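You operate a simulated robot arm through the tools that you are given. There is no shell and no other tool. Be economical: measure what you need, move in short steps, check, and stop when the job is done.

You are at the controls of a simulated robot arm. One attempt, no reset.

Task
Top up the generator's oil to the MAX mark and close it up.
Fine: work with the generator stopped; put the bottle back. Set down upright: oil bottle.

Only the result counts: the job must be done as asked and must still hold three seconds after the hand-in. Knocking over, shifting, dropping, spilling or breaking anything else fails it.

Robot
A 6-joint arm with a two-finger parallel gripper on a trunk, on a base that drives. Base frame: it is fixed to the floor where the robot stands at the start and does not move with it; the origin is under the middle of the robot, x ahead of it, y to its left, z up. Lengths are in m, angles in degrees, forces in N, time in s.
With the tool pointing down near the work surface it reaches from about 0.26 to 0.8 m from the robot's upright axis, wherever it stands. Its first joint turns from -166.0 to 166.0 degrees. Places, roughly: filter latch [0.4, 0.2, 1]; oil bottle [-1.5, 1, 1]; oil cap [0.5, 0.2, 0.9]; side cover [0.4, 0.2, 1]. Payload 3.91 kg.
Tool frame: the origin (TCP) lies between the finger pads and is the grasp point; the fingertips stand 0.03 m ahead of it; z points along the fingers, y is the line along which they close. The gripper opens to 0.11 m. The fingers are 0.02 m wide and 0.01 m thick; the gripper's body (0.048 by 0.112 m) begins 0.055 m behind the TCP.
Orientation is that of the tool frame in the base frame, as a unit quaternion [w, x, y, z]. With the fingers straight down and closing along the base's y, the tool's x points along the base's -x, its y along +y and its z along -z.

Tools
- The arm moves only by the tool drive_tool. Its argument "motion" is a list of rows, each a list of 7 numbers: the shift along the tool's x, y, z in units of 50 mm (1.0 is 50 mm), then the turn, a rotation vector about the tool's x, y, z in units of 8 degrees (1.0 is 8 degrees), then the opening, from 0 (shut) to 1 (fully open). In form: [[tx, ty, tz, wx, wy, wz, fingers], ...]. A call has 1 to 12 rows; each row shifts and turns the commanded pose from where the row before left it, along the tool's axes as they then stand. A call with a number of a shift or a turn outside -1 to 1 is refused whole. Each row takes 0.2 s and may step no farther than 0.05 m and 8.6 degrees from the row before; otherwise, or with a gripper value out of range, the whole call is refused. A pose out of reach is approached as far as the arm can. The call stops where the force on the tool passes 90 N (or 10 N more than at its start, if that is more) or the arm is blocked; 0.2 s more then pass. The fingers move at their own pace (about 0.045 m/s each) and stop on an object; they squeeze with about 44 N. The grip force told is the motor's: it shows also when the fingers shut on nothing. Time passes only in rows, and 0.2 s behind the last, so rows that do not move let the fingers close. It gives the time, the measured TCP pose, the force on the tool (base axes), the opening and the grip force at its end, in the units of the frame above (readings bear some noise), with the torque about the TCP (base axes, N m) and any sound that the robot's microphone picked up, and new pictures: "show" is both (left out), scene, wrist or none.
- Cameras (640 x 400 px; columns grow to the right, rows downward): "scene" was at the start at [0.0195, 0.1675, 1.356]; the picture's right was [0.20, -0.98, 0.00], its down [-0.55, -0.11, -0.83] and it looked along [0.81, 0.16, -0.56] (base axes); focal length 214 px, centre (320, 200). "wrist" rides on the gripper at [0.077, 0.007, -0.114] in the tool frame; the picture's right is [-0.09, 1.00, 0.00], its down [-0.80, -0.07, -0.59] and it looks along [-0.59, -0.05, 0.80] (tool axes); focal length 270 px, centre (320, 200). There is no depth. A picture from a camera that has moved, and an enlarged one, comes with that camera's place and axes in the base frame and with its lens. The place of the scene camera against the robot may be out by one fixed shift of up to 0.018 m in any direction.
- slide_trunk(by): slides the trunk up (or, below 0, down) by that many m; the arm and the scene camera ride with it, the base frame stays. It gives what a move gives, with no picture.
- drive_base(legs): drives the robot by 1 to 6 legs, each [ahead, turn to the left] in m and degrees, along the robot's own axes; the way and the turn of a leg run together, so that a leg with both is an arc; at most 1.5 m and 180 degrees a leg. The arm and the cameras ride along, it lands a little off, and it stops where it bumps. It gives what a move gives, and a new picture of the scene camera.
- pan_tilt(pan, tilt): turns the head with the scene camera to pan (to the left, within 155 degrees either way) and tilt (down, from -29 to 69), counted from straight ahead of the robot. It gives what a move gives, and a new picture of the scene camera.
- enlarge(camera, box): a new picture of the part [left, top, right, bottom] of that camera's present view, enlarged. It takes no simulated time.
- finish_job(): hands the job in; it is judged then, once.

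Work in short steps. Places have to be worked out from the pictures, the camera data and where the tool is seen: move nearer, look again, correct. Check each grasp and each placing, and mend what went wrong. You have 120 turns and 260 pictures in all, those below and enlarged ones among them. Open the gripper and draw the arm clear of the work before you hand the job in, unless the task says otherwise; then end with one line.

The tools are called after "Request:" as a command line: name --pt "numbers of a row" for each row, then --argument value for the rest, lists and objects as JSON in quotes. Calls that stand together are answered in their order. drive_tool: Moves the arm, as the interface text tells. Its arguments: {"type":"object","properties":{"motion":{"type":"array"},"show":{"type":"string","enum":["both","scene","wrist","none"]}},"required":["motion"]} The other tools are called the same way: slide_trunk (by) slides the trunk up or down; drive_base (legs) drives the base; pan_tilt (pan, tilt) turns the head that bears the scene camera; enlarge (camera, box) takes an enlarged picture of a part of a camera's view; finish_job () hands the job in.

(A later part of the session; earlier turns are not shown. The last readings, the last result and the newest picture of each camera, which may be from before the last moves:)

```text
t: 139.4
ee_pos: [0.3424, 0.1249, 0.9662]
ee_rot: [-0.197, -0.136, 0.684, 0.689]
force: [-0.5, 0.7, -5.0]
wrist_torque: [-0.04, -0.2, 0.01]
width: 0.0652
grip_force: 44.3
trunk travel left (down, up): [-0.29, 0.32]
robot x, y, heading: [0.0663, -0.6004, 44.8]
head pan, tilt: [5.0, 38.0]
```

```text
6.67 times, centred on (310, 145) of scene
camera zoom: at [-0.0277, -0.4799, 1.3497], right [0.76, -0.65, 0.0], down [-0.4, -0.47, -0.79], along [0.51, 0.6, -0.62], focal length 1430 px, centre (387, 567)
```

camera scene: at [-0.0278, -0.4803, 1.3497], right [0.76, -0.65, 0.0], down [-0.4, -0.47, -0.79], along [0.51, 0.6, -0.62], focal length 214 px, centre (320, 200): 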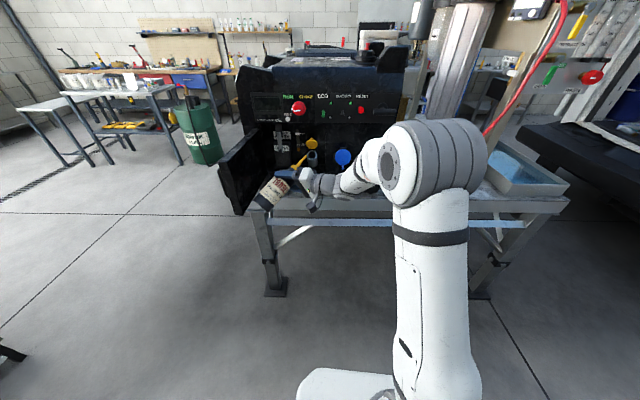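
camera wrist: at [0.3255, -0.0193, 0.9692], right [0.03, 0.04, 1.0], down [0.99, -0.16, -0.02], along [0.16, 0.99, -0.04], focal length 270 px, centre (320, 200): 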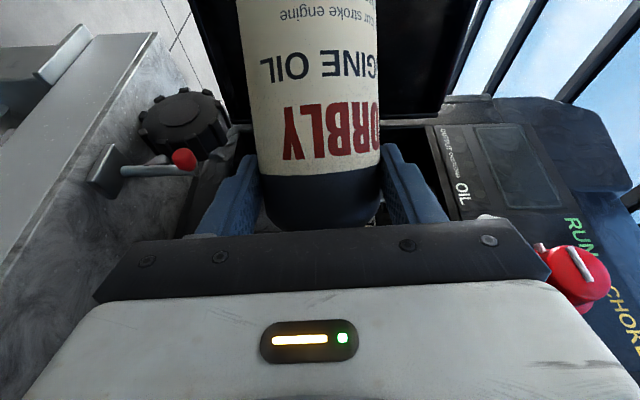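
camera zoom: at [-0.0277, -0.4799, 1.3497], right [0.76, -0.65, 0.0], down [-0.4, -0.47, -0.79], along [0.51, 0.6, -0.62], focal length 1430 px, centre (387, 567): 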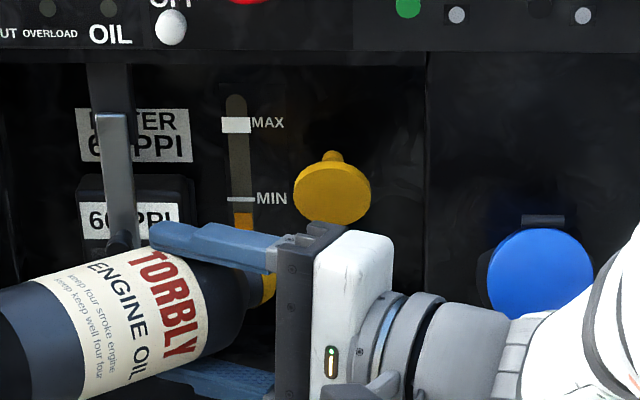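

The level edge may have risen slightly. I'll hold for 1 s and compare.

Request:
drive_tool --pt "0 0 0 0 0 0 0" --pt "0 0 0 0 0 0 0" --pt "0 0 0 0 0 0 0" --pt "0 0 0 0 0 0 0" --show "none"

Request:
enlarge --camera "scene" --box '[285, 115, 325, 145]'

```text
t: 140.4
ee_pos: [0.3422, 0.1244, 0.964]
ee_rot: [-0.196, -0.136, 0.684, 0.69]
force: [0.8, -0.2, -4.2]
wrist_torque: [-0.1, -0.21, 0.0]
width: 0.065
grip_force: 44.0
trunk travel left (down, up): [-0.29, 0.32]
robot x, y, heading: [0.0675, -0.599, 44.7]
head pan, tilt: [5.0, 38.0]
```

```text
13.33 times, centred on (305, 130) of scene
camera zoom: at [-0.0278, -0.4801, 1.3497], right [0.76, -0.65, 0.0], down [-0.4, -0.47, -0.79], along [0.51, 0.6, -0.62], focal length 2860 px, centre (520, 1133)
```

zoom: 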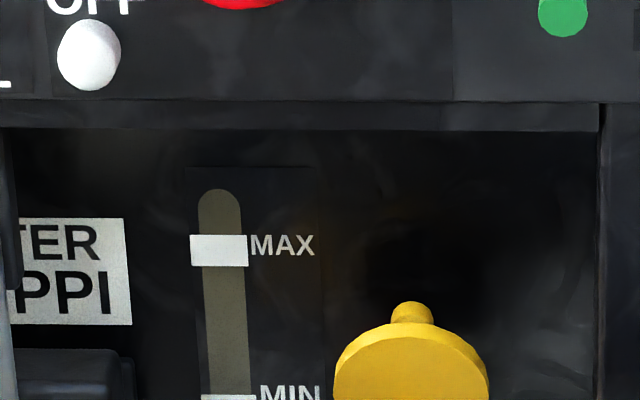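

Request:
enlarge --camera "scene" --box '[280, 122, 320, 157]'

```text
11.43 times, centred on (300, 140) of scene
camera zoom: at [-0.0278, -0.4801, 1.3497], right [0.76, -0.65, 0.0], down [-0.4, -0.47, -0.79], along [0.51, 0.6, -0.62], focal length 2451 px, centre (549, 891)
```

zoom: 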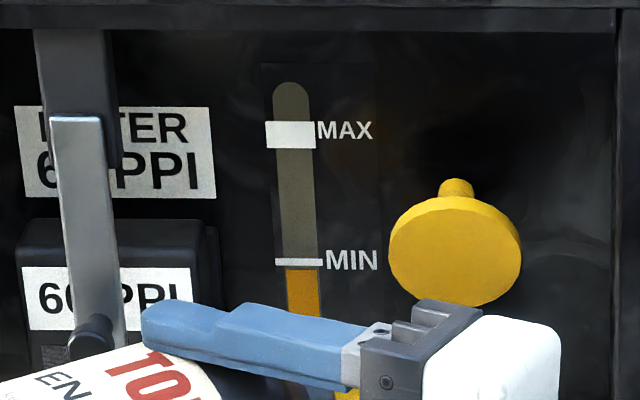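

Oil is flowing in: the level is nearly at MIN. I'll keep this tilt and wait 2 s.

Request:
drive_tool --pt "0 0 0 0 0 0 0" --pt "0 0 0 0 0 0 0" --pt "0 0 0 0 0 0 0" --pt "0 0 0 0 0 0 0" --pt "0 0 0 0 0 0 0" --pt "0 0 0 0 0 0 0" --pt "0 0 0 0 0 0 0" --pt "0 0 0 0 0 0 0" --pt "0 0 0 0 0 0 0" --show "none"

Request:
enlarge --camera "scene" --box '[280, 122, 320, 157]'

```text
t: 142.4
ee_pos: [0.3425, 0.1249, 0.9643]
ee_rot: [-0.197, -0.136, 0.684, 0.689]
force: [0.0, -0.5, -4.6]
wrist_torque: [-0.06, -0.24, 0.0]
width: 0.0651
grip_force: 44.3
trunk travel left (down, up): [-0.29, 0.32]
robot x, y, heading: [0.0653, -0.6001, 44.9]
head pan, tilt: [5.0, 38.0]
```

```text
11.43 times, centred on (300, 140) of scene
camera zoom: at [-0.0278, -0.4801, 1.3497], right [0.76, -0.65, 0.0], down [-0.4, -0.47, -0.79], along [0.51, 0.6, -0.62], focal length 2451 px, centre (549, 891)
```

zoom: 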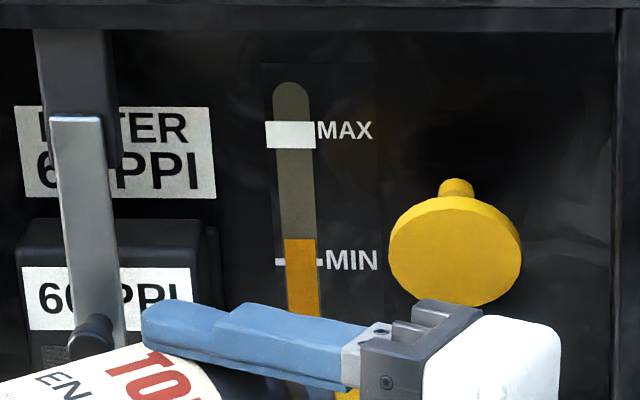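

It rises about 14 px/s and about 104 px remain to the middle of the MAX band. I'll wait 5 s more, in two holds.

Request:
drive_tool --pt "0 0 0 0 0 0 0" --pt "0 0 0 0 0 0 0" --pt "0 0 0 0 0 0 0" --pt "0 0 0 0 0 0 0" --pt "0 0 0 0 0 0 0" --pt "0 0 0 0 0 0 0" --pt "0 0 0 0 0 0 0" --pt "0 0 0 0 0 0 0" --pt "0 0 0 0 0 0 0" --pt "0 0 0 0 0 0 0" --pt "0 0 0 0 0 0 0" --pt "0 0 0 0 0 0 0" --show "none"

Request:
enlarge --camera "scene" --box '[280, 122, 320, 157]'

```text
t: 145.0
ee_pos: [0.3419, 0.125, 0.9656]
ee_rot: [-0.196, -0.135, 0.684, 0.689]
force: [0.9, -0.3, -5.3]
wrist_torque: [-0.1, -0.23, -0.01]
width: 0.0649
grip_force: 44.1
trunk travel left (down, up): [-0.29, 0.32]
robot x, y, heading: [0.0686, -0.5986, 44.8]
head pan, tilt: [5.0, 38.0]
```

```text
11.43 times, centred on (300, 140) of scene
camera zoom: at [-0.0278, -0.4801, 1.3497], right [0.76, -0.65, 0.0], down [-0.4, -0.47, -0.79], along [0.51, 0.6, -0.62], focal length 2451 px, centre (549, 891)
```

zoom: 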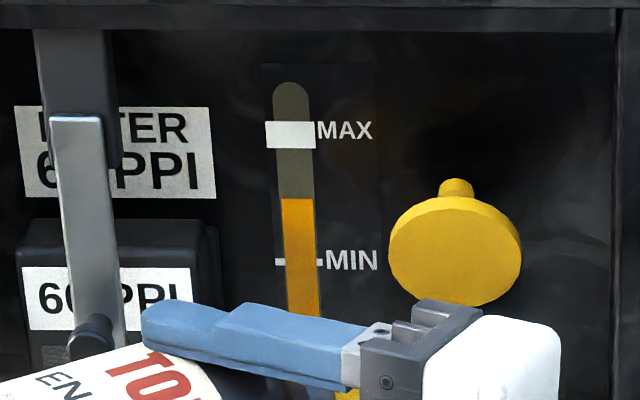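

Steady at 15 px/s. One more 2.6 s hold should bring it to just below the MAX band.

Request:
drive_tool --pt "0 0 0 0 0 0 0" --pt "0 0 0 0 0 0 0" --pt "0 0 0 0 0 0 0" --pt "0 0 0 0 0 0 0" --pt "0 0 0 0 0 0 0" --pt "0 0 0 0 0 0 0" --pt "0 0 0 0 0 0 0" --pt "0 0 0 0 0 0 0" --pt "0 0 0 0 0 0 0" --pt "0 0 0 0 0 0 0" --pt "0 0 0 0 0 0 0" --pt "0 0 0 0 0 0 0" --show "none"

Request:
enlarge --camera "scene" --box '[280, 122, 320, 157]'

```text
t: 147.6
ee_pos: [0.3421, 0.1243, 0.9644]
ee_rot: [-0.197, -0.136, 0.683, 0.69]
force: [-0.8, 0.1, -5.8]
wrist_torque: [-0.04, -0.18, 0.01]
width: 0.0648
grip_force: 43.7
trunk travel left (down, up): [-0.29, 0.32]
robot x, y, heading: [0.0669, -0.5988, 45.0]
head pan, tilt: [5.0, 38.0]
```

```text
11.43 times, centred on (300, 140) of scene
camera zoom: at [-0.0278, -0.4801, 1.3497], right [0.76, -0.65, 0.0], down [-0.4, -0.47, -0.79], along [0.51, 0.6, -0.62], focal length 2451 px, centre (549, 891)
```

zoom: 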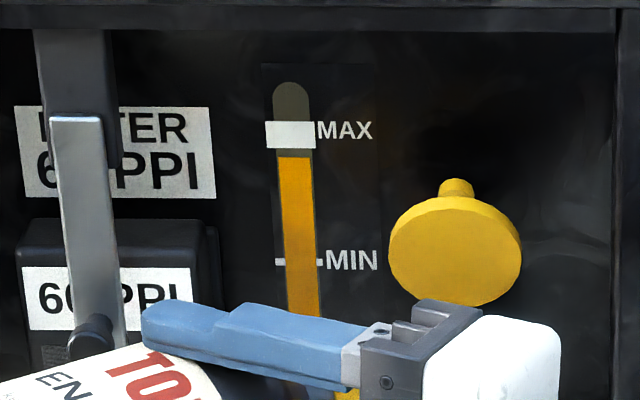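

The level is at 157 px and the target is about 136. I'll hold 1 s more, then roll back with the tip held in place.

Request:
drive_tool --pt "0 0 0 0 0 0 0" --pt "0 0 0 0 0 0 0" --pt "0 0 0 0 0 0 0" --pt "0 0 0 0 0 0 0" --pt "0 0 0 0 0 0 0" --pt "-0.022 -0.348 -0.009 0.374 0 -0.927 0" --pt "-0.022 -0.348 -0.009 0.374 0 -0.927 0" --pt "0 0 0 0 0 0 0" --show "none"

Request:
enlarge --camera "scene" --box '[280, 122, 320, 157]'

```text
t: 149.4
ee_pos: [0.345, 0.1249, 0.9299]
ee_rot: [-0.098, -0.234, 0.695, 0.673]
force: [-0.6, 0.0, -5.3]
wrist_torque: [-0.04, -0.23, -0.03]
width: 0.0651
grip_force: 44.1
trunk travel left (down, up): [-0.29, 0.32]
robot x, y, heading: [0.0671, -0.5971, 44.8]
head pan, tilt: [5.0, 38.0]
```

```text
11.43 times, centred on (300, 140) of scene
camera zoom: at [-0.0277, -0.48, 1.3497], right [0.76, -0.65, 0.0], down [-0.4, -0.47, -0.79], along [0.51, 0.6, -0.62], focal length 2451 px, centre (549, 891)
```

zoom: 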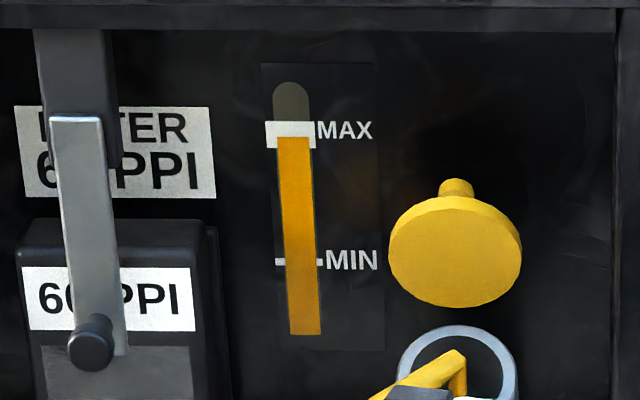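

The level is mid-MAX. A thin stream still seems to come from the tip, so I'll roll back further right away with the tip held over the mouth.

Request:
drive_tool --pt "-0.022 -0.348 -0.009 0.374 0 -0.927 0" --pt "-0.022 -0.348 -0.009 0.374 0 -0.927 0" --show "none"

Request:
enlarge --camera "scene" --box '[280, 122, 330, 162]'

```text
t: 150.0
ee_pos: [0.3565, 0.1267, 0.8975]
ee_rot: [0.001, -0.326, 0.693, 0.643]
force: [-0.7, -0.8, -5.1]
wrist_torque: [-0.09, -0.16, 0.03]
width: 0.0649
grip_force: 44.0
trunk travel left (down, up): [-0.29, 0.32]
robot x, y, heading: [0.0651, -0.5995, 44.8]
head pan, tilt: [5.0, 38.0]
```

```text
10.00 times, centred on (305, 142) of scene
camera zoom: at [-0.0277, -0.48, 1.3497], right [0.76, -0.65, 0.0], down [-0.4, -0.47, -0.79], along [0.51, 0.6, -0.62], focal length 2145 px, centre (470, 780)
```

zoom: 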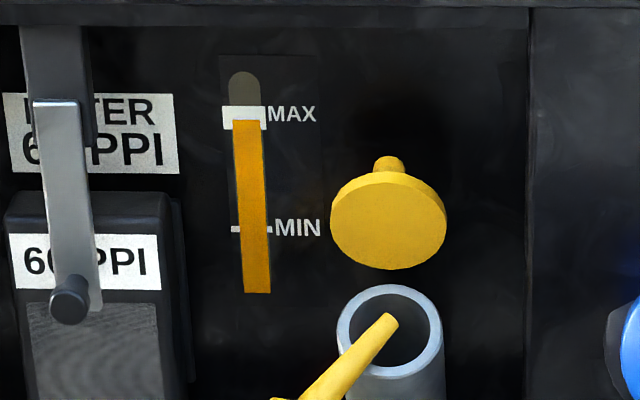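

Flow has stopped and the level sits in the middle of the MAX band. I'll withdraw the bottle outward and up, then roll it back upright.

Request:
drive_tool --pt "0.364 0.562 -0.268 0 0 0 0" --pt "0.364 0.562 -0.268 0 0 0 0" --pt "0.364 0.562 -0.268 0 0 0 0" --pt "0.364 0.562 -0.268 0 0 0 0" --pt "0.364 0.562 -0.268 0 0 0 0" --pt "0 0 0 0.374 0 -0.927 0" --pt "0 0 0 0.374 0 -0.927 0" --pt "0 0 0 0.374 0 -0.927 0" --pt "0 0 0 0.374 0 -0.927 0" --show "scene"

```text
t: 152.0
ee_pos: [0.2473, 0.0184, 0.9956]
ee_rot: [0.2, -0.492, 0.648, 0.546]
force: [-0.4, 0.4, -4.3]
wrist_torque: [-0.1, -0.08, 0.02]
width: 0.0647
grip_force: 43.6
trunk travel left (down, up): [-0.29, 0.32]
robot x, y, heading: [0.0655, -0.5997, 44.9]
head pan, tilt: [5.0, 38.0]
camera scene: at [-0.0279, -0.4803, 1.3497], right [0.76, -0.65, 0.0], down [-0.4, -0.47, -0.79], along [0.51, 0.6, -0.62], focal length 214 px, centre (320, 200)
```

scene: 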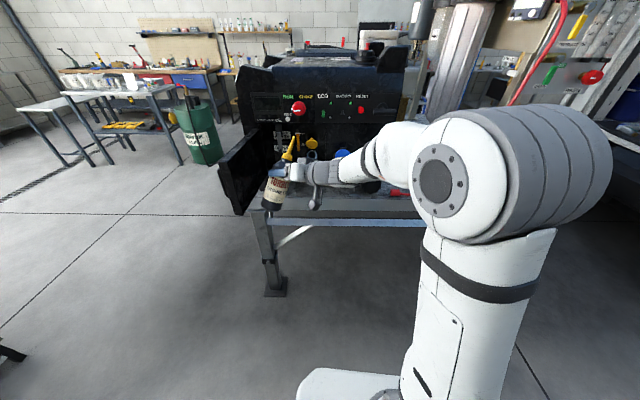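

Now I'll bring the bottle fully upright, raise it and restore the carrying yaw.

Request:
drive_tool --pt "0 0 0 0.374 0 -0.927 0" --pt "0 0 0 0.374 0 -0.927 0" --pt "0 0 0 0.374 0 -0.927 0" --pt "0 0 0 0.318 0 -0.788 0" --pt "-0.834 0 -0.337 0 0 0 0" --pt "-0.834 0 -0.337 0 0 0 0" --pt "0 0 0 0.926 0.02 0.378 0" --pt "0 0 0 0.926 0.02 0.378 0" --pt "0 0 0 0.926 0.02 0.378 0" --pt "0 0 0 0.926 0.02 0.378 0" --show "none"

Request:
drive_base --legs '[[-0.2, 0]]'

```text
t: 154.2
ee_pos: [0.2484, 0.0185, 1.0844]
ee_rot: [0.471, -0.437, 0.71, 0.289]
force: [0.3, -0.1, -5.1]
wrist_torque: [-0.08, 0.06, -0.02]
width: 0.0644
grip_force: 43.9
trunk travel left (down, up): [-0.29, 0.32]
robot x, y, heading: [0.0668, -0.597, 44.6]
head pan, tilt: [5.0, 38.0]
```

```text
t: 155.8
ee_pos: [0.1069, -0.121, 1.0867]
ee_rot: [0.47, -0.438, 0.709, 0.29]
force: [0.4, 0.1, -4.5]
wrist_torque: [-0.09, 0.02, 0.0]
width: 0.065
grip_force: 43.8
trunk travel left (down, up): [-0.29, 0.32]
robot x, y, heading: [-0.0718, -0.7399, 44.8]
head pan, tilt: [5.0, 38.0]
camera scene: at [-0.1696, -0.6209, 1.3497], right [0.76, -0.65, 0.0], down [-0.4, -0.47, -0.79], along [0.51, 0.6, -0.62], focal length 214 px, centre (320, 200)
```

scene: 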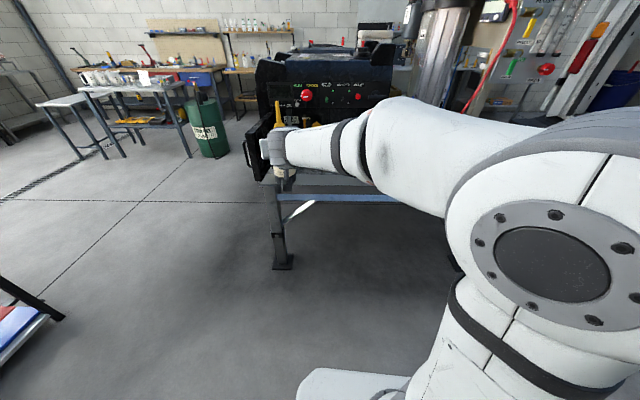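

I'll restore the arm to the pick geometry relative to the base, then retrace the path in reverse to the rack.

Request:
drive_tool --pt "0.06 -0.956 -0.15 0 0 0 0" --pt "0.06 -0.956 -0.15 0 0 0 0" --pt "0.06 -0.956 -0.15 0 0 0 0" --pt "0.06 -0.956 -0.15 0 0 0 0" --pt "0.06 -0.956 -0.15 0 0 0 0" --show "none"

Request:
drive_base --legs '[[0, -78.5], [-0.54, 0], [0, -58.6], [-1.0, 0], [-0.55, 0], [0, 45]]'

```text
t: 157.0
ee_pos: [0.2905, -0.2585, 1.0857]
ee_rot: [0.47, -0.435, 0.711, 0.29]
force: [-0.5, -0.7, -4.5]
wrist_torque: [-0.12, 0.0, -0.01]
width: 0.065
grip_force: 43.8
out of reach, approached as far as the arm can: row 3, 4
trunk travel left (down, up): [-0.29, 0.32]
robot x, y, heading: [-0.0728, -0.7384, 44.7]
head pan, tilt: [5.0, 38.0]
```

```text
t: 175.8
ee_pos: [-0.0097, 0.7443, 1.086]
ee_rot: [0.537, 0.201, 0.808, -0.135]
force: [0.2, 0.5, -5.1]
wrist_torque: [0.05, 0.09, -0.03]
width: 0.0648
grip_force: 43.9
trunk travel left (down, up): [-0.29, 0.32]
robot x, y, heading: [-0.4929, 1.1106, -46.5]
head pan, tilt: [5.0, 38.0]
camera scene: at [-0.3627, 1.2102, 1.3497], right [-0.66, -0.75, 0.0], down [-0.46, 0.41, -0.79], along [0.59, -0.52, -0.62], focal length 214 px, centre (320, 200)
```

scene: 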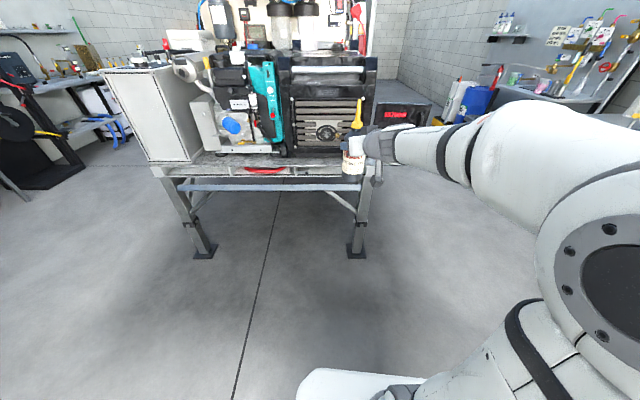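

Request:
drive_base --legs '[[0, -3.6], [-0.927, 0], [0, -65.5]]'

```text
t: 183.9
ee_pos: [-1.2564, 1.2304, 1.0852]
ee_rot: [0.369, 0.62, 0.556, -0.412]
force: [0.0, 0.4, -4.5]
wrist_torque: [0.11, 0.03, -0.02]
width: 0.0645
grip_force: 43.9
trunk travel left (down, up): [-0.29, 0.32]
robot x, y, heading: [-1.0716, 1.8047, -115.4]
head pan, tilt: [5.0, 38.0]
camera scene: at [-0.9226, 1.7291, 1.3497], right [-0.94, 0.34, 0.0], down [0.21, 0.58, -0.79], along [-0.27, -0.74, -0.62], focal length 214 px, centre (320, 200)
```

scene: 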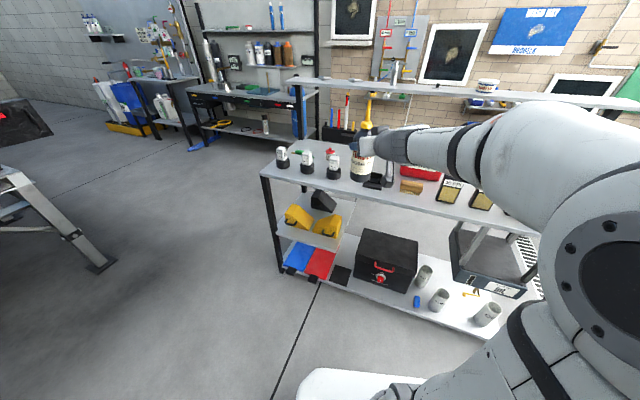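

Request:
drive_base --legs '[[0.34, 0]]'

```text
t: 186.2
ee_pos: [-1.4019, 0.9214, 1.086]
ee_rot: [0.367, 0.622, 0.555, -0.413]
force: [0.4, -0.4, -4.8]
wrist_torque: [0.11, 0.0, -0.02]
width: 0.0646
grip_force: 44.0
trunk travel left (down, up): [-0.29, 0.32]
robot x, y, heading: [-1.2112, 1.4948, -115.2]
head pan, tilt: [5.0, 38.0]
camera scene: at [-1.0671, 1.4194, 1.3497], right [-0.94, 0.34, 0.0], down [0.21, 0.58, -0.79], along [-0.27, -0.74, -0.62], focal length 214 px, centre (320, 200)
```

scene: 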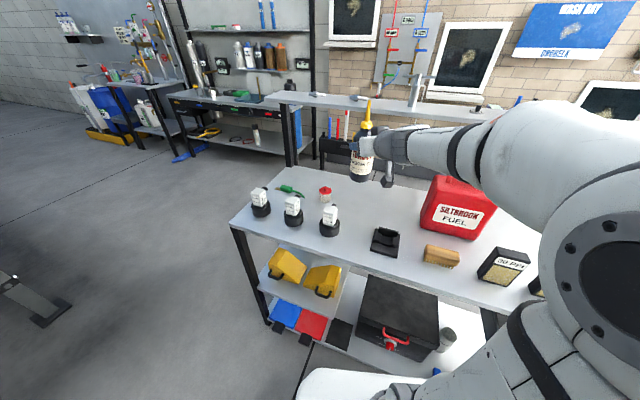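

I'll shift 3 cm to the original spot and lower to just above the shelf.

Request:
drive_tool --pt "0.05 -0.63 -0.13 0 -0.1 0 0" --pt "0.83 0 0.35 0 0 0 0" --pt "0.83 0 0.35 0 0 0 0" --pt "0.75 0 0.31 0 0 0 0" --show "scene"

Request:
enlarge --camera "scene" --box '[290, 90, 430, 250]'

```text
t: 187.2
ee_pos: [-1.4321, 0.9305, 0.9552]
ee_rot: [0.371, 0.619, 0.553, -0.416]
force: [0.7, -0.6, -4.9]
wrist_torque: [0.08, 0.01, 0.0]
width: 0.0646
grip_force: 44.2
trunk travel left (down, up): [-0.29, 0.32]
robot x, y, heading: [-1.2134, 1.4926, -114.7]
head pan, tilt: [5.0, 38.0]
camera scene: at [-1.0672, 1.4194, 1.3497], right [-0.94, 0.34, 0.0], down [0.21, 0.58, -0.79], along [-0.27, -0.74, -0.62], focal length 214 px, centre (320, 200)
```

scene: 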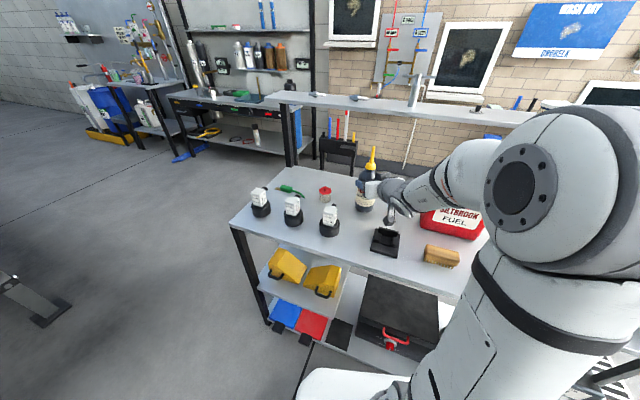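

```text
2.50 times, centred on (360, 170) of scene
camera zoom: at [-1.0672, 1.4194, 1.3497], right [-0.94, 0.34, 0.0], down [0.21, 0.58, -0.79], along [-0.27, -0.74, -0.62], focal length 536 px, centre (220, 275)
```

zoom: 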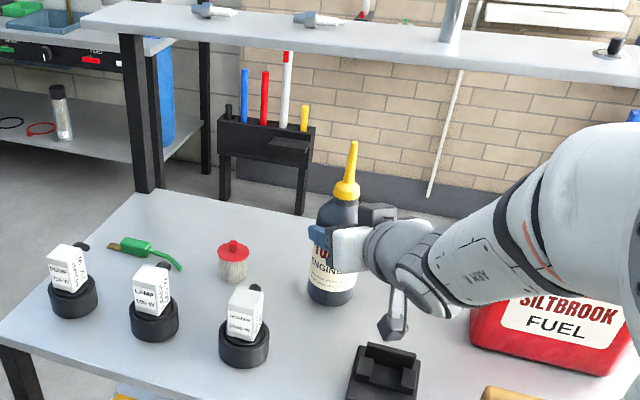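

I'll lower the last 1.5 cm in small steps, watching the force.

Request:
drive_tool --pt "0.092 0 0.039 0 0 0 0" --pt "0.092 0 0.039 0 0 0 0" --pt "0.06 0 0.026 0 0 0 0" --pt "0.03 0 0.013 0 0 0 0" --show "none"

```text
t: 188.2
ee_pos: [-1.4307, 0.9303, 0.94]
ee_rot: [0.372, 0.618, 0.553, -0.417]
force: [0.2, 0.0, -3.1]
wrist_torque: [0.07, 0.01, 0.01]
width: 0.0646
grip_force: 43.8
trunk travel left (down, up): [-0.29, 0.32]
robot x, y, heading: [-1.214, 1.4929, -115.0]
head pan, tilt: [5.0, 38.0]
```

Request:
drive_tool --pt "0.04 0 0.016 0 0 0 0" --pt "0.03 0 0.012 0 0 0 0" --pt "0 0 0 0 0 0 0" --show "none"

```text
t: 189.0
ee_pos: [-1.4328, 0.9309, 0.9403]
ee_rot: [0.373, 0.617, 0.55, -0.421]
force: [2.4, -1.0, 23.6]
wrist_torque: [0.24, -0.13, -0.03]
width: 0.0644
grip_force: 43.7
trunk travel left (down, up): [-0.29, 0.32]
robot x, y, heading: [-1.2129, 1.4935, -115.0]
head pan, tilt: [5.0, 38.0]
```

The bottle is on the shelf. I'll ease off 2 mm and open slowly.

Request:
drive_tool --pt "-0.05 0 -0.02 0 0 0 0" --pt "0 0 0 0 0 0 0.6" --pt "0 0 0 0 0 0 0.8" --pt "0 0 0 0 0 0 1" --pt "0 0 0 0 0 0 1" --pt "0 0 0 0 0 0 1" --show "both"

```text
t: 190.4
ee_pos: [-1.4325, 0.9304, 0.9395]
ee_rot: [0.372, 0.618, 0.553, -0.416]
force: [-0.1, -0.6, -0.9]
wrist_torque: [-0.04, 0.03, -0.01]
width: 0.1099
grip_force: 0.1
trunk travel left (down, up): [-0.29, 0.32]
robot x, y, heading: [-1.2129, 1.4945, -115.3]
head pan, tilt: [5.0, 38.0]
camera scene: at [-1.067, 1.4199, 1.3497], right [-0.94, 0.34, 0.0], down [0.21, 0.58, -0.79], along [-0.27, -0.74, -0.62], focal length 214 px, centre (320, 200)
camera wrist: at [-1.4099, 1.0634, 0.9103], right [0.99, -0.14, 0.08], down [-0.04, 0.26, 0.97], along [-0.16, -0.96, 0.25], focal length 270 px, centre (320, 200)
```

scene: 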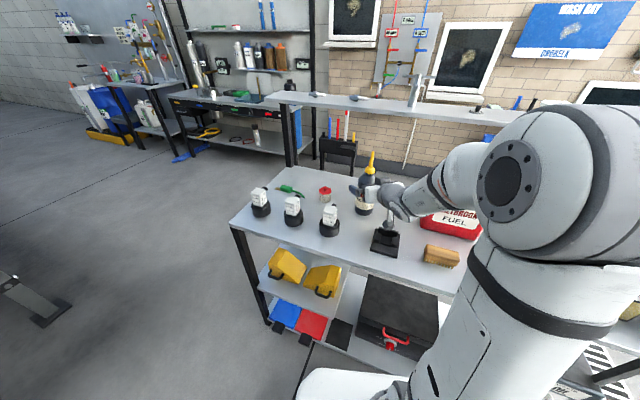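
wrist: 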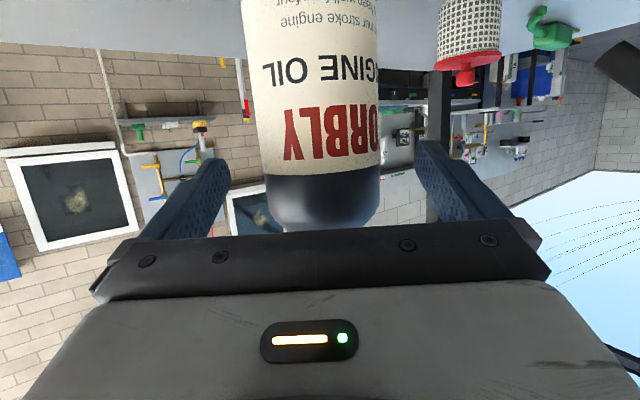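

The bottle stands upright in its place. I'll withdraw horizontally, rise and back off.

Request:
drive_tool --pt "0.37 0 -0.9 0 0 0 1" --pt "0.37 0 -0.9 0 0 0 1" --pt "0.2 0 -0.9 0 0 0 1" --pt "-0.9 0 -0.37 0 0 0 1" --pt "-0.9 0 -0.37 0 0 0 1" --pt "-0.9 0 -0.37 0 0 0 1" --show "none"

Request:
drive_base --legs '[[-0.35, 0]]'

Request:
enlarge --camera "scene" --box '[270, 120, 480, 230]'

```text
t: 191.8
ee_pos: [-1.421, 1.0676, 1.0985]
ee_rot: [0.371, 0.618, 0.553, -0.417]
force: [0.8, 0.3, 0.1]
wrist_torque: [0.01, -0.03, 0.0]
width: 0.1103
grip_force: 0.1
out of reach, approached as far as the arm can: row 3
trunk travel left (down, up): [-0.29, 0.32]
robot x, y, heading: [-1.2146, 1.4934, -115.0]
head pan, tilt: [5.0, 38.0]
```

```text
t: 194.0
ee_pos: [-1.2735, 1.3837, 1.0974]
ee_rot: [0.371, 0.619, 0.552, -0.417]
force: [-0.3, 0.1, 0.1]
wrist_torque: [-0.02, 0.01, 0.04]
width: 0.1099
grip_force: 0.0
trunk travel left (down, up): [-0.29, 0.32]
robot x, y, heading: [-1.066, 1.8125, -115.2]
head pan, tilt: [5.0, 38.0]
camera scene: at [-0.9188, 1.7355, 1.3497], right [-0.94, 0.35, 0.0], down [0.21, 0.58, -0.79], along [-0.27, -0.74, -0.62], focal length 214 px, centre (320, 200)
```

scene: 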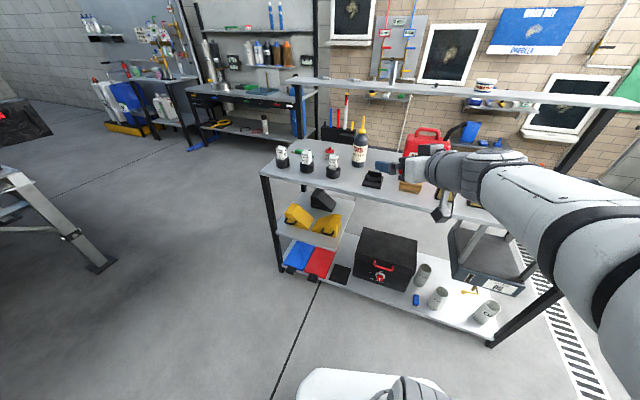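

```text
3.05 times, centred on (375, 175) of scene
camera zoom: at [-0.9188, 1.7355, 1.3497], right [-0.94, 0.35, 0.0], down [0.21, 0.58, -0.79], along [-0.27, -0.74, -0.62], focal length 654 px, centre (152, 276)
```

zoom: 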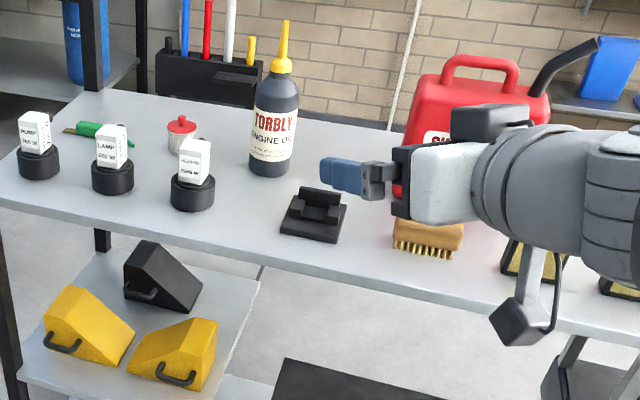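

Everything on the shelf is in order. Now back to the generator to close the lid and cover.

Request:
drive_base --legs '[[0, 65.5], [0.927, 0], [0, -43.4], [1.0, 0], [0.69, 0], [0, 133.3]]'

Request:
pan_tilt --pan 5 --tilt 35

```text
t: 217.5
ee_pos: [-0.1892, -0.2543, 1.0956]
ee_rot: [0.483, -0.416, 0.718, 0.28]
force: [0.0, 0.2, 0.4]
wrist_torque: [0.0, 0.04, -0.01]
width: 0.1102
grip_force: 0.0
trunk travel left (down, up): [-0.29, 0.32]
robot x, y, heading: [-0.5579, -0.5537, 41.1]
head pan, tilt: [5.0, 38.0]
camera scene: at [-0.6484, -0.4264, 1.3497], right [0.72, -0.69, 0.0], down [-0.43, -0.44, -0.79], along [0.55, 0.57, -0.62], focal length 214 px, centre (320, 200)
```

scene: 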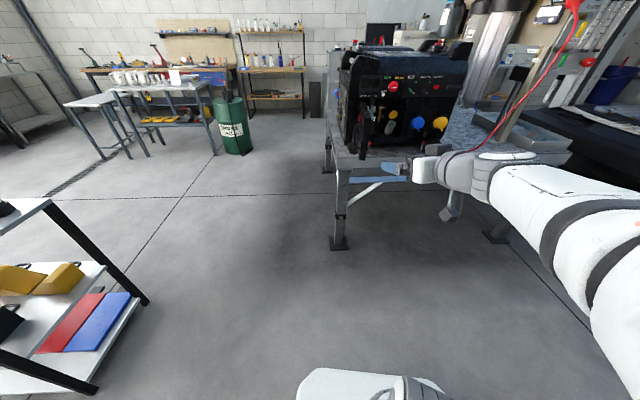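

```text
t: 218.1
ee_pos: [-0.1913, -0.2539, 1.097]
ee_rot: [0.484, -0.417, 0.716, 0.281]
force: [-0.4, -1.2, -1.1]
wrist_torque: [0.03, 0.01, -0.03]
width: 0.1099
grip_force: 0.1
trunk travel left (down, up): [-0.29, 0.32]
robot x, y, heading: [-0.5632, -0.5527, 41.0]
head pan, tilt: [5.0, 35.0]
camera scene: at [-0.6477, -0.4254, 1.3543], right [0.72, -0.69, 0.0], down [-0.4, -0.41, -0.82], along [0.57, 0.59, -0.57], focal length 214 px, centre (320, 200)
```

scene: 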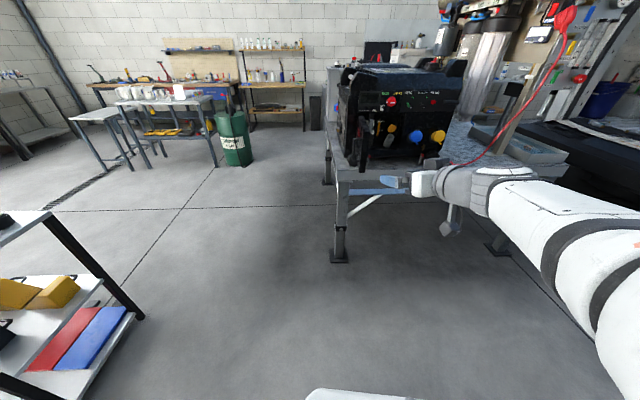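

I'll yaw the hand to face the panel squarely, shift right to keep clear of the open cover, and drive up.

Request:
drive_tool --pt "0 0 0 0.9 0.02 0.37 0.65" --pt "0 0 0 0.84 0.02 0.35 0.65" --pt "0 -0.9 0 0 0 0 0.65" --pt "0 -0.9 0 0 0 0 0.65" --show "none"

Request:
drive_base --legs '[[0.4, 0]]'

```text
t: 219.1
ee_pos: [-0.1262, -0.3172, 1.0969]
ee_rot: [0.513, -0.319, 0.767, 0.214]
force: [0.4, -0.5, -0.9]
wrist_torque: [0.0, 0.0, -0.04]
width: 0.0715
grip_force: 0.0
trunk travel left (down, up): [-0.29, 0.32]
robot x, y, heading: [-0.5642, -0.5523, 40.9]
head pan, tilt: [5.0, 35.0]
```

```text
t: 221.6
ee_pos: [0.1765, -0.05, 1.097]
ee_rot: [0.513, -0.321, 0.767, 0.215]
force: [-0.2, -0.1, 0.4]
wrist_torque: [0.0, 0.0, 0.02]
width: 0.0717
grip_force: 0.0
trunk travel left (down, up): [-0.29, 0.32]
robot x, y, heading: [-0.2567, -0.2863, 41.6]
head pan, tilt: [5.0, 35.0]
camera scene: at [-0.3449, -0.1616, 1.3543], right [0.72, -0.69, 0.0], down [-0.4, -0.42, -0.82], along [0.56, 0.59, -0.57], focal length 214 px, centre (320, 200)
```

scene: 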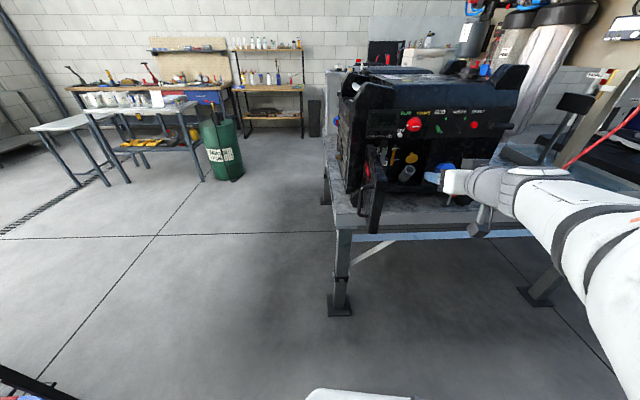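

I'll approach the raised lid to see it with the wrist camera.

Request:
drive_tool --pt "-0.076 -0.2 0.918 0 0 0 0.65" --pt "-0.076 -0.2 0.918 0 0 0 0.65" --pt "-0.076 -0.2 0.918 0 0 0 0.65" --pt "-0.076 -0.2 0.918 0 0 0 0.65" --pt "-0.076 -0.2 0.918 0 0 0 0.65" --show "wrist"

Request:
enlarge --camera "scene" --box '[370, 110, 490, 200]'

```text
t: 222.8
ee_pos: [0.3666, 0.0717, 1.0266]
ee_rot: [0.514, -0.321, 0.766, 0.214]
force: [-1.1, 0.4, 0.2]
wrist_torque: [0.03, 0.03, -0.06]
width: 0.0715
grip_force: 0.1
trunk travel left (down, up): [-0.29, 0.32]
robot x, y, heading: [-0.256, -0.2861, 41.5]
head pan, tilt: [5.0, 35.0]
camera wrist: at [0.267, -0.0204, 0.9981], right [-0.69, 0.72, 0.08], down [-0.12, -0.22, 0.97], along [0.72, 0.65, 0.24], focal length 270 px, centre (320, 200)
```

wrist: 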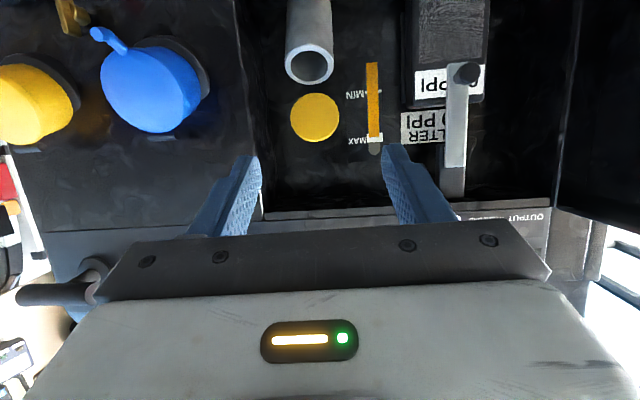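

```text
4.44 times, centred on (430, 155) of scene
camera zoom: at [-0.3446, -0.1614, 1.3543], right [0.72, -0.69, 0.0], down [-0.4, -0.42, -0.82], along [0.56, 0.59, -0.57], focal length 953 px, centre (-169, 400)
```

zoom: 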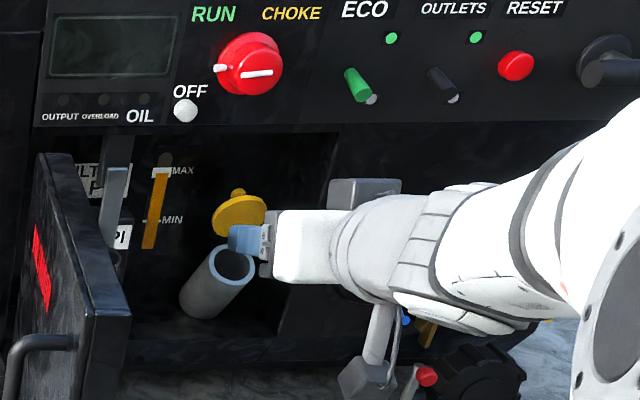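

The lid is at (0.457, 0.154, 0.983), facing me. I'll slide the fingers to either side of it with a narrower opening.

Request:
drive_tool --pt "-0.04 -0.047 0.787 0 0 0 0.55" --pt "-0.04 -0.047 0.787 0 0 0 0.55" --pt "-0.04 -0.047 0.787 0 0 0 0.55" --show "wrist"

```text
t: 223.6
ee_pos: [0.4487, 0.1464, 0.988]
ee_rot: [0.513, -0.321, 0.766, 0.216]
force: [-1.0, -0.4, -0.4]
wrist_torque: [-0.01, 0.03, -0.01]
width: 0.0606
grip_force: 0.1
trunk travel left (down, up): [-0.29, 0.32]
robot x, y, heading: [-0.2612, -0.2869, 41.8]
head pan, tilt: [5.0, 35.0]
camera wrist: at [0.3498, 0.0539, 0.9595], right [-0.69, 0.72, 0.08], down [-0.12, -0.22, 0.97], along [0.72, 0.65, 0.24], focal length 270 px, centre (320, 200)
```

wrist: 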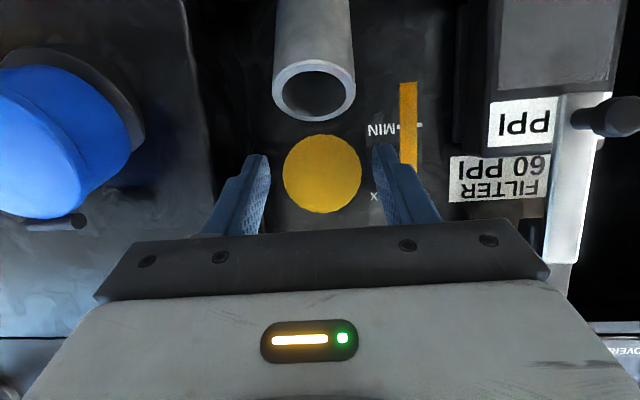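

The lid is about 2 cm ahead of the TCP. I'll advance 12 mm more and close on it.

Request:
drive_tool --pt "0 0 0.24 0 0 0 0.5" --pt "0 0 0 0 0 0 0" --pt "0 0 0 0 0 0 0" --pt "0 0 0 0 0 0 0" --show "wrist"

```text
t: 224.6
ee_pos: [0.4564, 0.1542, 0.9812]
ee_rot: [0.513, -0.322, 0.767, 0.215]
force: [-4.0, 3.4, -7.6]
wrist_torque: [-0.16, 0.09, 0.0]
width: 0.0458
grip_force: 45.6
trunk travel left (down, up): [-0.29, 0.32]
robot x, y, heading: [-0.2586, -0.2853, 41.5]
head pan, tilt: [5.0, 35.0]
camera wrist: at [0.3574, 0.062, 0.9539], right [-0.69, 0.72, 0.08], down [-0.12, -0.22, 0.97], along [0.72, 0.65, 0.24], focal length 270 px, centre (320, 200)
```

wrist: 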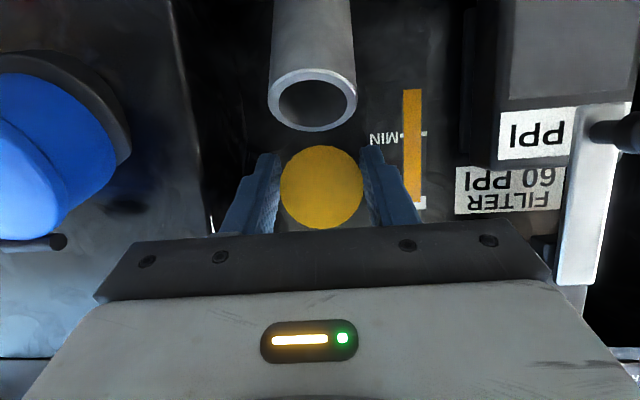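

The lid is gripped. I'll swing it forward about the hinge by 24°, then pull it down towards closed.

Request:
drive_tool --pt "0.098 0 -0.042 0 -1 0 0" --pt "0.098 0 -0.042 0 -1 0 0" --pt "0.098 0 -0.042 0 -1 0 0" --pt "0.2 0 -0.02 0 0 0 0" --pt "0.2 0 -0.02 0 0 0 0" --show "wrist"

Request:
enlarge --camera "scene" --box '[370, 110, 490, 200]'

```text
t: 225.8
ee_pos: [0.4461, 0.1446, 0.9571]
ee_rot: [0.664, -0.269, 0.639, 0.279]
force: [4.0, 3.0, 29.4]
wrist_torque: [0.46, 0.48, 0.32]
width: 0.0437
grip_force: 44.9
trunk travel left (down, up): [-0.29, 0.32]
robot x, y, heading: [-0.2596, -0.2885, 41.4]
head pan, tilt: [5.0, 35.0]
camera wrist: at [0.3642, 0.0692, 0.8748], right [-0.71, 0.7, 0.09], down [-0.39, -0.49, 0.78], along [0.58, 0.52, 0.62], focal length 270 px, centre (320, 200)
```

wrist: 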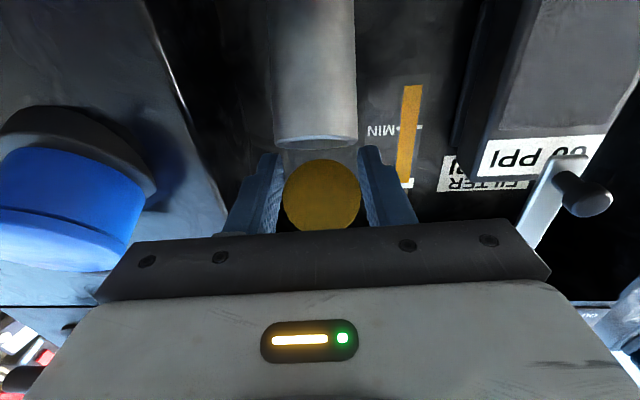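

```text
4.44 times, centred on (430, 155) of scene
camera zoom: at [-0.3472, -0.163, 1.3546], right [0.72, -0.69, 0.0], down [-0.39, -0.41, -0.82], along [0.57, 0.59, -0.57], focal length 953 px, centre (-169, 400)
```

zoom: 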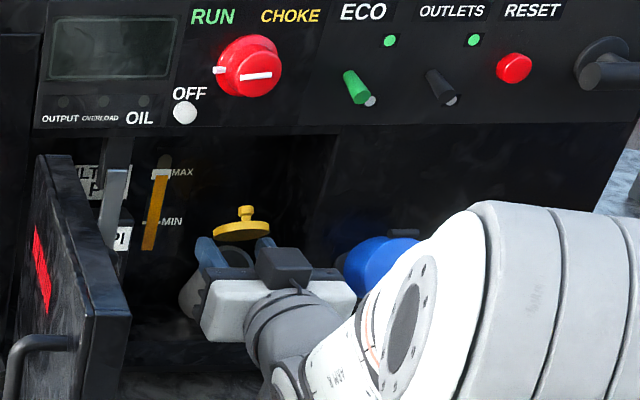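

The lid has come forward. I'll release, back out and check where it stays.

Request:
drive_tool --pt "0 0 0 0 0 0 0.55" --pt "0 0 0 0 0 0 0.55" --pt "0 0 -0.9 0 0 0 0.55" --pt "-0.5 0 -0.8 0 0 0 0.3" --pt "-0.5 0 -0.7 0 0 0 0" --show "wrist"

Request:
enlarge --camera "scene" --box '[370, 110, 490, 200]'

```text
t: 227.0
ee_pos: [0.3624, 0.0577, 0.9957]
ee_rot: [0.661, -0.269, 0.643, 0.277]
force: [0.0, 1.0, 0.2]
wrist_torque: [0.0, 0.03, -0.01]
width: 0.0086
grip_force: 0.0
trunk travel left (down, up): [-0.29, 0.32]
robot x, y, heading: [-0.2568, -0.2877, 41.8]
head pan, tilt: [5.0, 35.0]
camera wrist: at [0.2795, -0.0175, 0.9154], right [-0.71, 0.7, 0.09], down [-0.38, -0.49, 0.78], along [0.59, 0.52, 0.61], focal length 270 px, centre (320, 200)
```

wrist: 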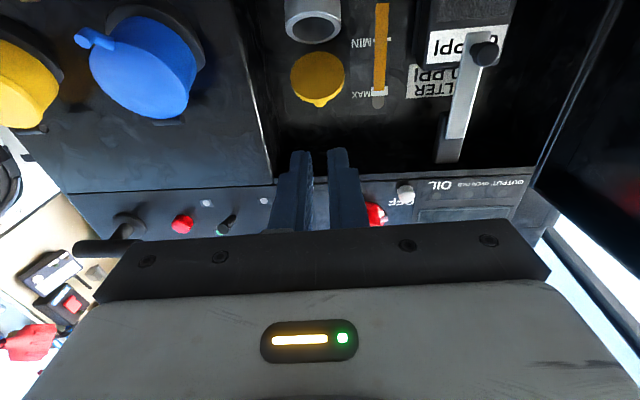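

```text
4.44 times, centred on (430, 155) of scene
camera zoom: at [-0.3447, -0.1613, 1.3542], right [0.72, -0.69, 0.0], down [-0.4, -0.42, -0.82], along [0.56, 0.59, -0.57], focal length 953 px, centre (-169, 400)
```

zoom: 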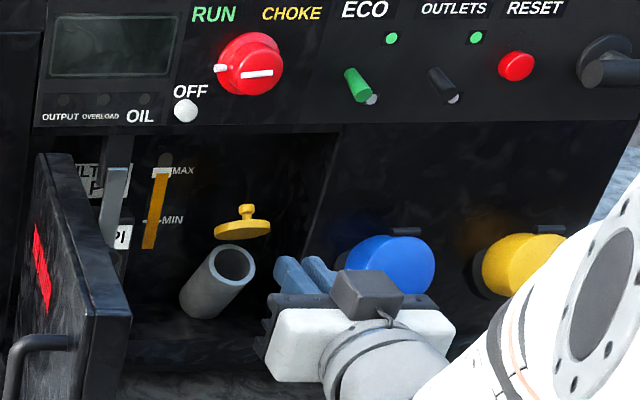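

The lid stays tilted forward. I'll pitch the closed fingers to about 60° down, bring them above its front edge, and press it shut.

Request:
drive_tool --pt "0 0 0 0 1 0 0" --pt "0 0 0 0 1 0 0" --pt "0 0 0 0 1 0 0" --pt "0 0 0 0 1 0 0" --pt "0 0 0 0 1 0 0" --pt "0 0 0 0 1 0 0" --pt "0 0 0 0 1 0 0" --pt "0 0 0 0 0.5 0 0" --pt "-0.7 0 0.135 0 0 0 0" --pt "-0.7 0 0.135 0 0 0 0" --show "wrist"

Request:
enlarge --camera "scene" --box '[370, 110, 490, 200]'

```text
t: 229.2
ee_pos: [0.4105, 0.1075, 1.0212]
ee_rot: [0.25, -0.371, 0.888, 0.105]
force: [-0.2, 0.0, 0.5]
wrist_torque: [0.0, 0.02, 0.02]
width: 0.0001
grip_force: 38.5
trunk travel left (down, up): [-0.29, 0.32]
robot x, y, heading: [-0.2561, -0.2876, 41.5]
head pan, tilt: [5.0, 35.0]
camera wrist: at [0.3184, 0.0219, 1.0779], right [-0.66, 0.75, 0.05], down [0.31, 0.22, 0.93], along [0.69, 0.62, -0.38], focal length 270 px, centre (320, 200)
```

wrist: 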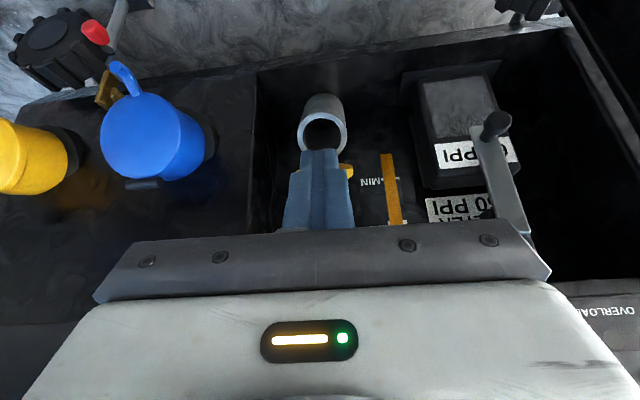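

```text
4.44 times, centred on (430, 155) of scene
camera zoom: at [-0.3444, -0.1612, 1.3543], right [0.72, -0.69, 0.0], down [-0.4, -0.42, -0.82], along [0.56, 0.59, -0.57], focal length 953 px, centre (-169, 400)
```

zoom: 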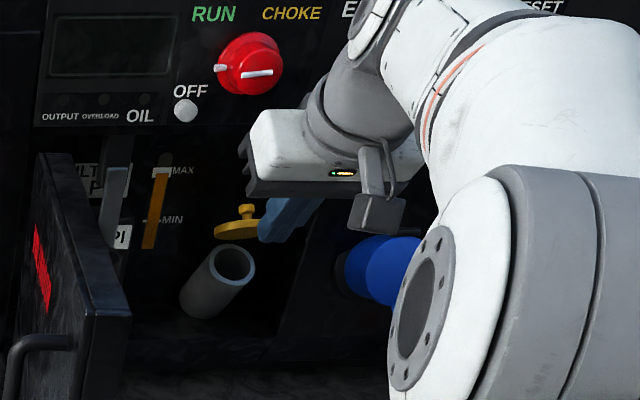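

The lid is about horizontal and the tip is just above and in front of it. I'll go forward 3 cm and then press down in steps.

Request:
drive_tool --pt "-0.51 0 0.31 0 0 0 0" --pt "0.21 0 0.34 0 0 0 0" --pt "0.21 0 0.34 0 0 0 0" --pt "0.21 0 0.34 0 0 0 0" --show "wrist"

Request:
enlarge --camera "scene" --box '[370, 110, 490, 200]'

```text
t: 230.2
ee_pos: [0.4297, 0.1254, 0.9585]
ee_rot: [0.247, -0.371, 0.889, 0.104]
force: [-22.1, -25.7, -12.0]
wrist_torque: [-0.57, 0.39, -0.15]
width: 0.0
grip_force: 38.0
trunk travel left (down, up): [-0.29, 0.32]
robot x, y, heading: [-0.258, -0.2884, 41.6]
head pan, tilt: [5.0, 35.0]
camera wrist: at [0.3377, 0.0404, 1.0166], right [-0.66, 0.75, 0.05], down [0.32, 0.22, 0.92], along [0.68, 0.62, -0.38], focal length 270 px, centre (320, 200)
```

wrist: 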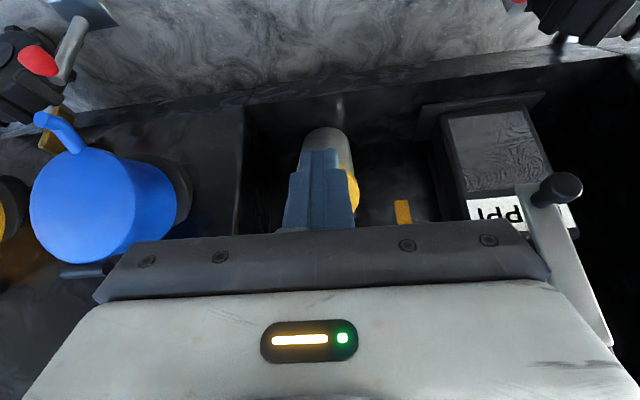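

```text
4.44 times, centred on (430, 155) of scene
camera zoom: at [-0.3463, -0.1638, 1.354], right [0.72, -0.69, 0.0], down [-0.39, -0.41, -0.82], along [0.57, 0.59, -0.57], focal length 953 px, centre (-169, 400)
```

zoom: 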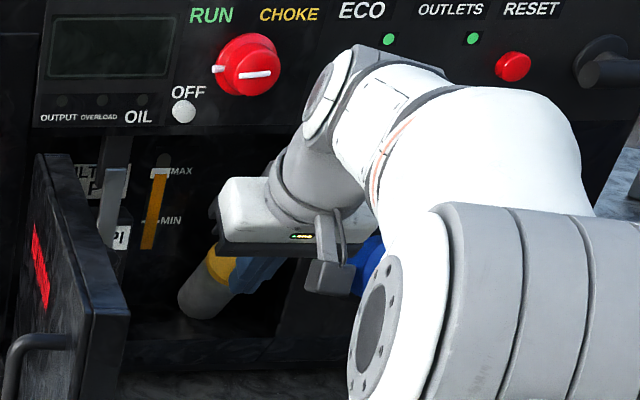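

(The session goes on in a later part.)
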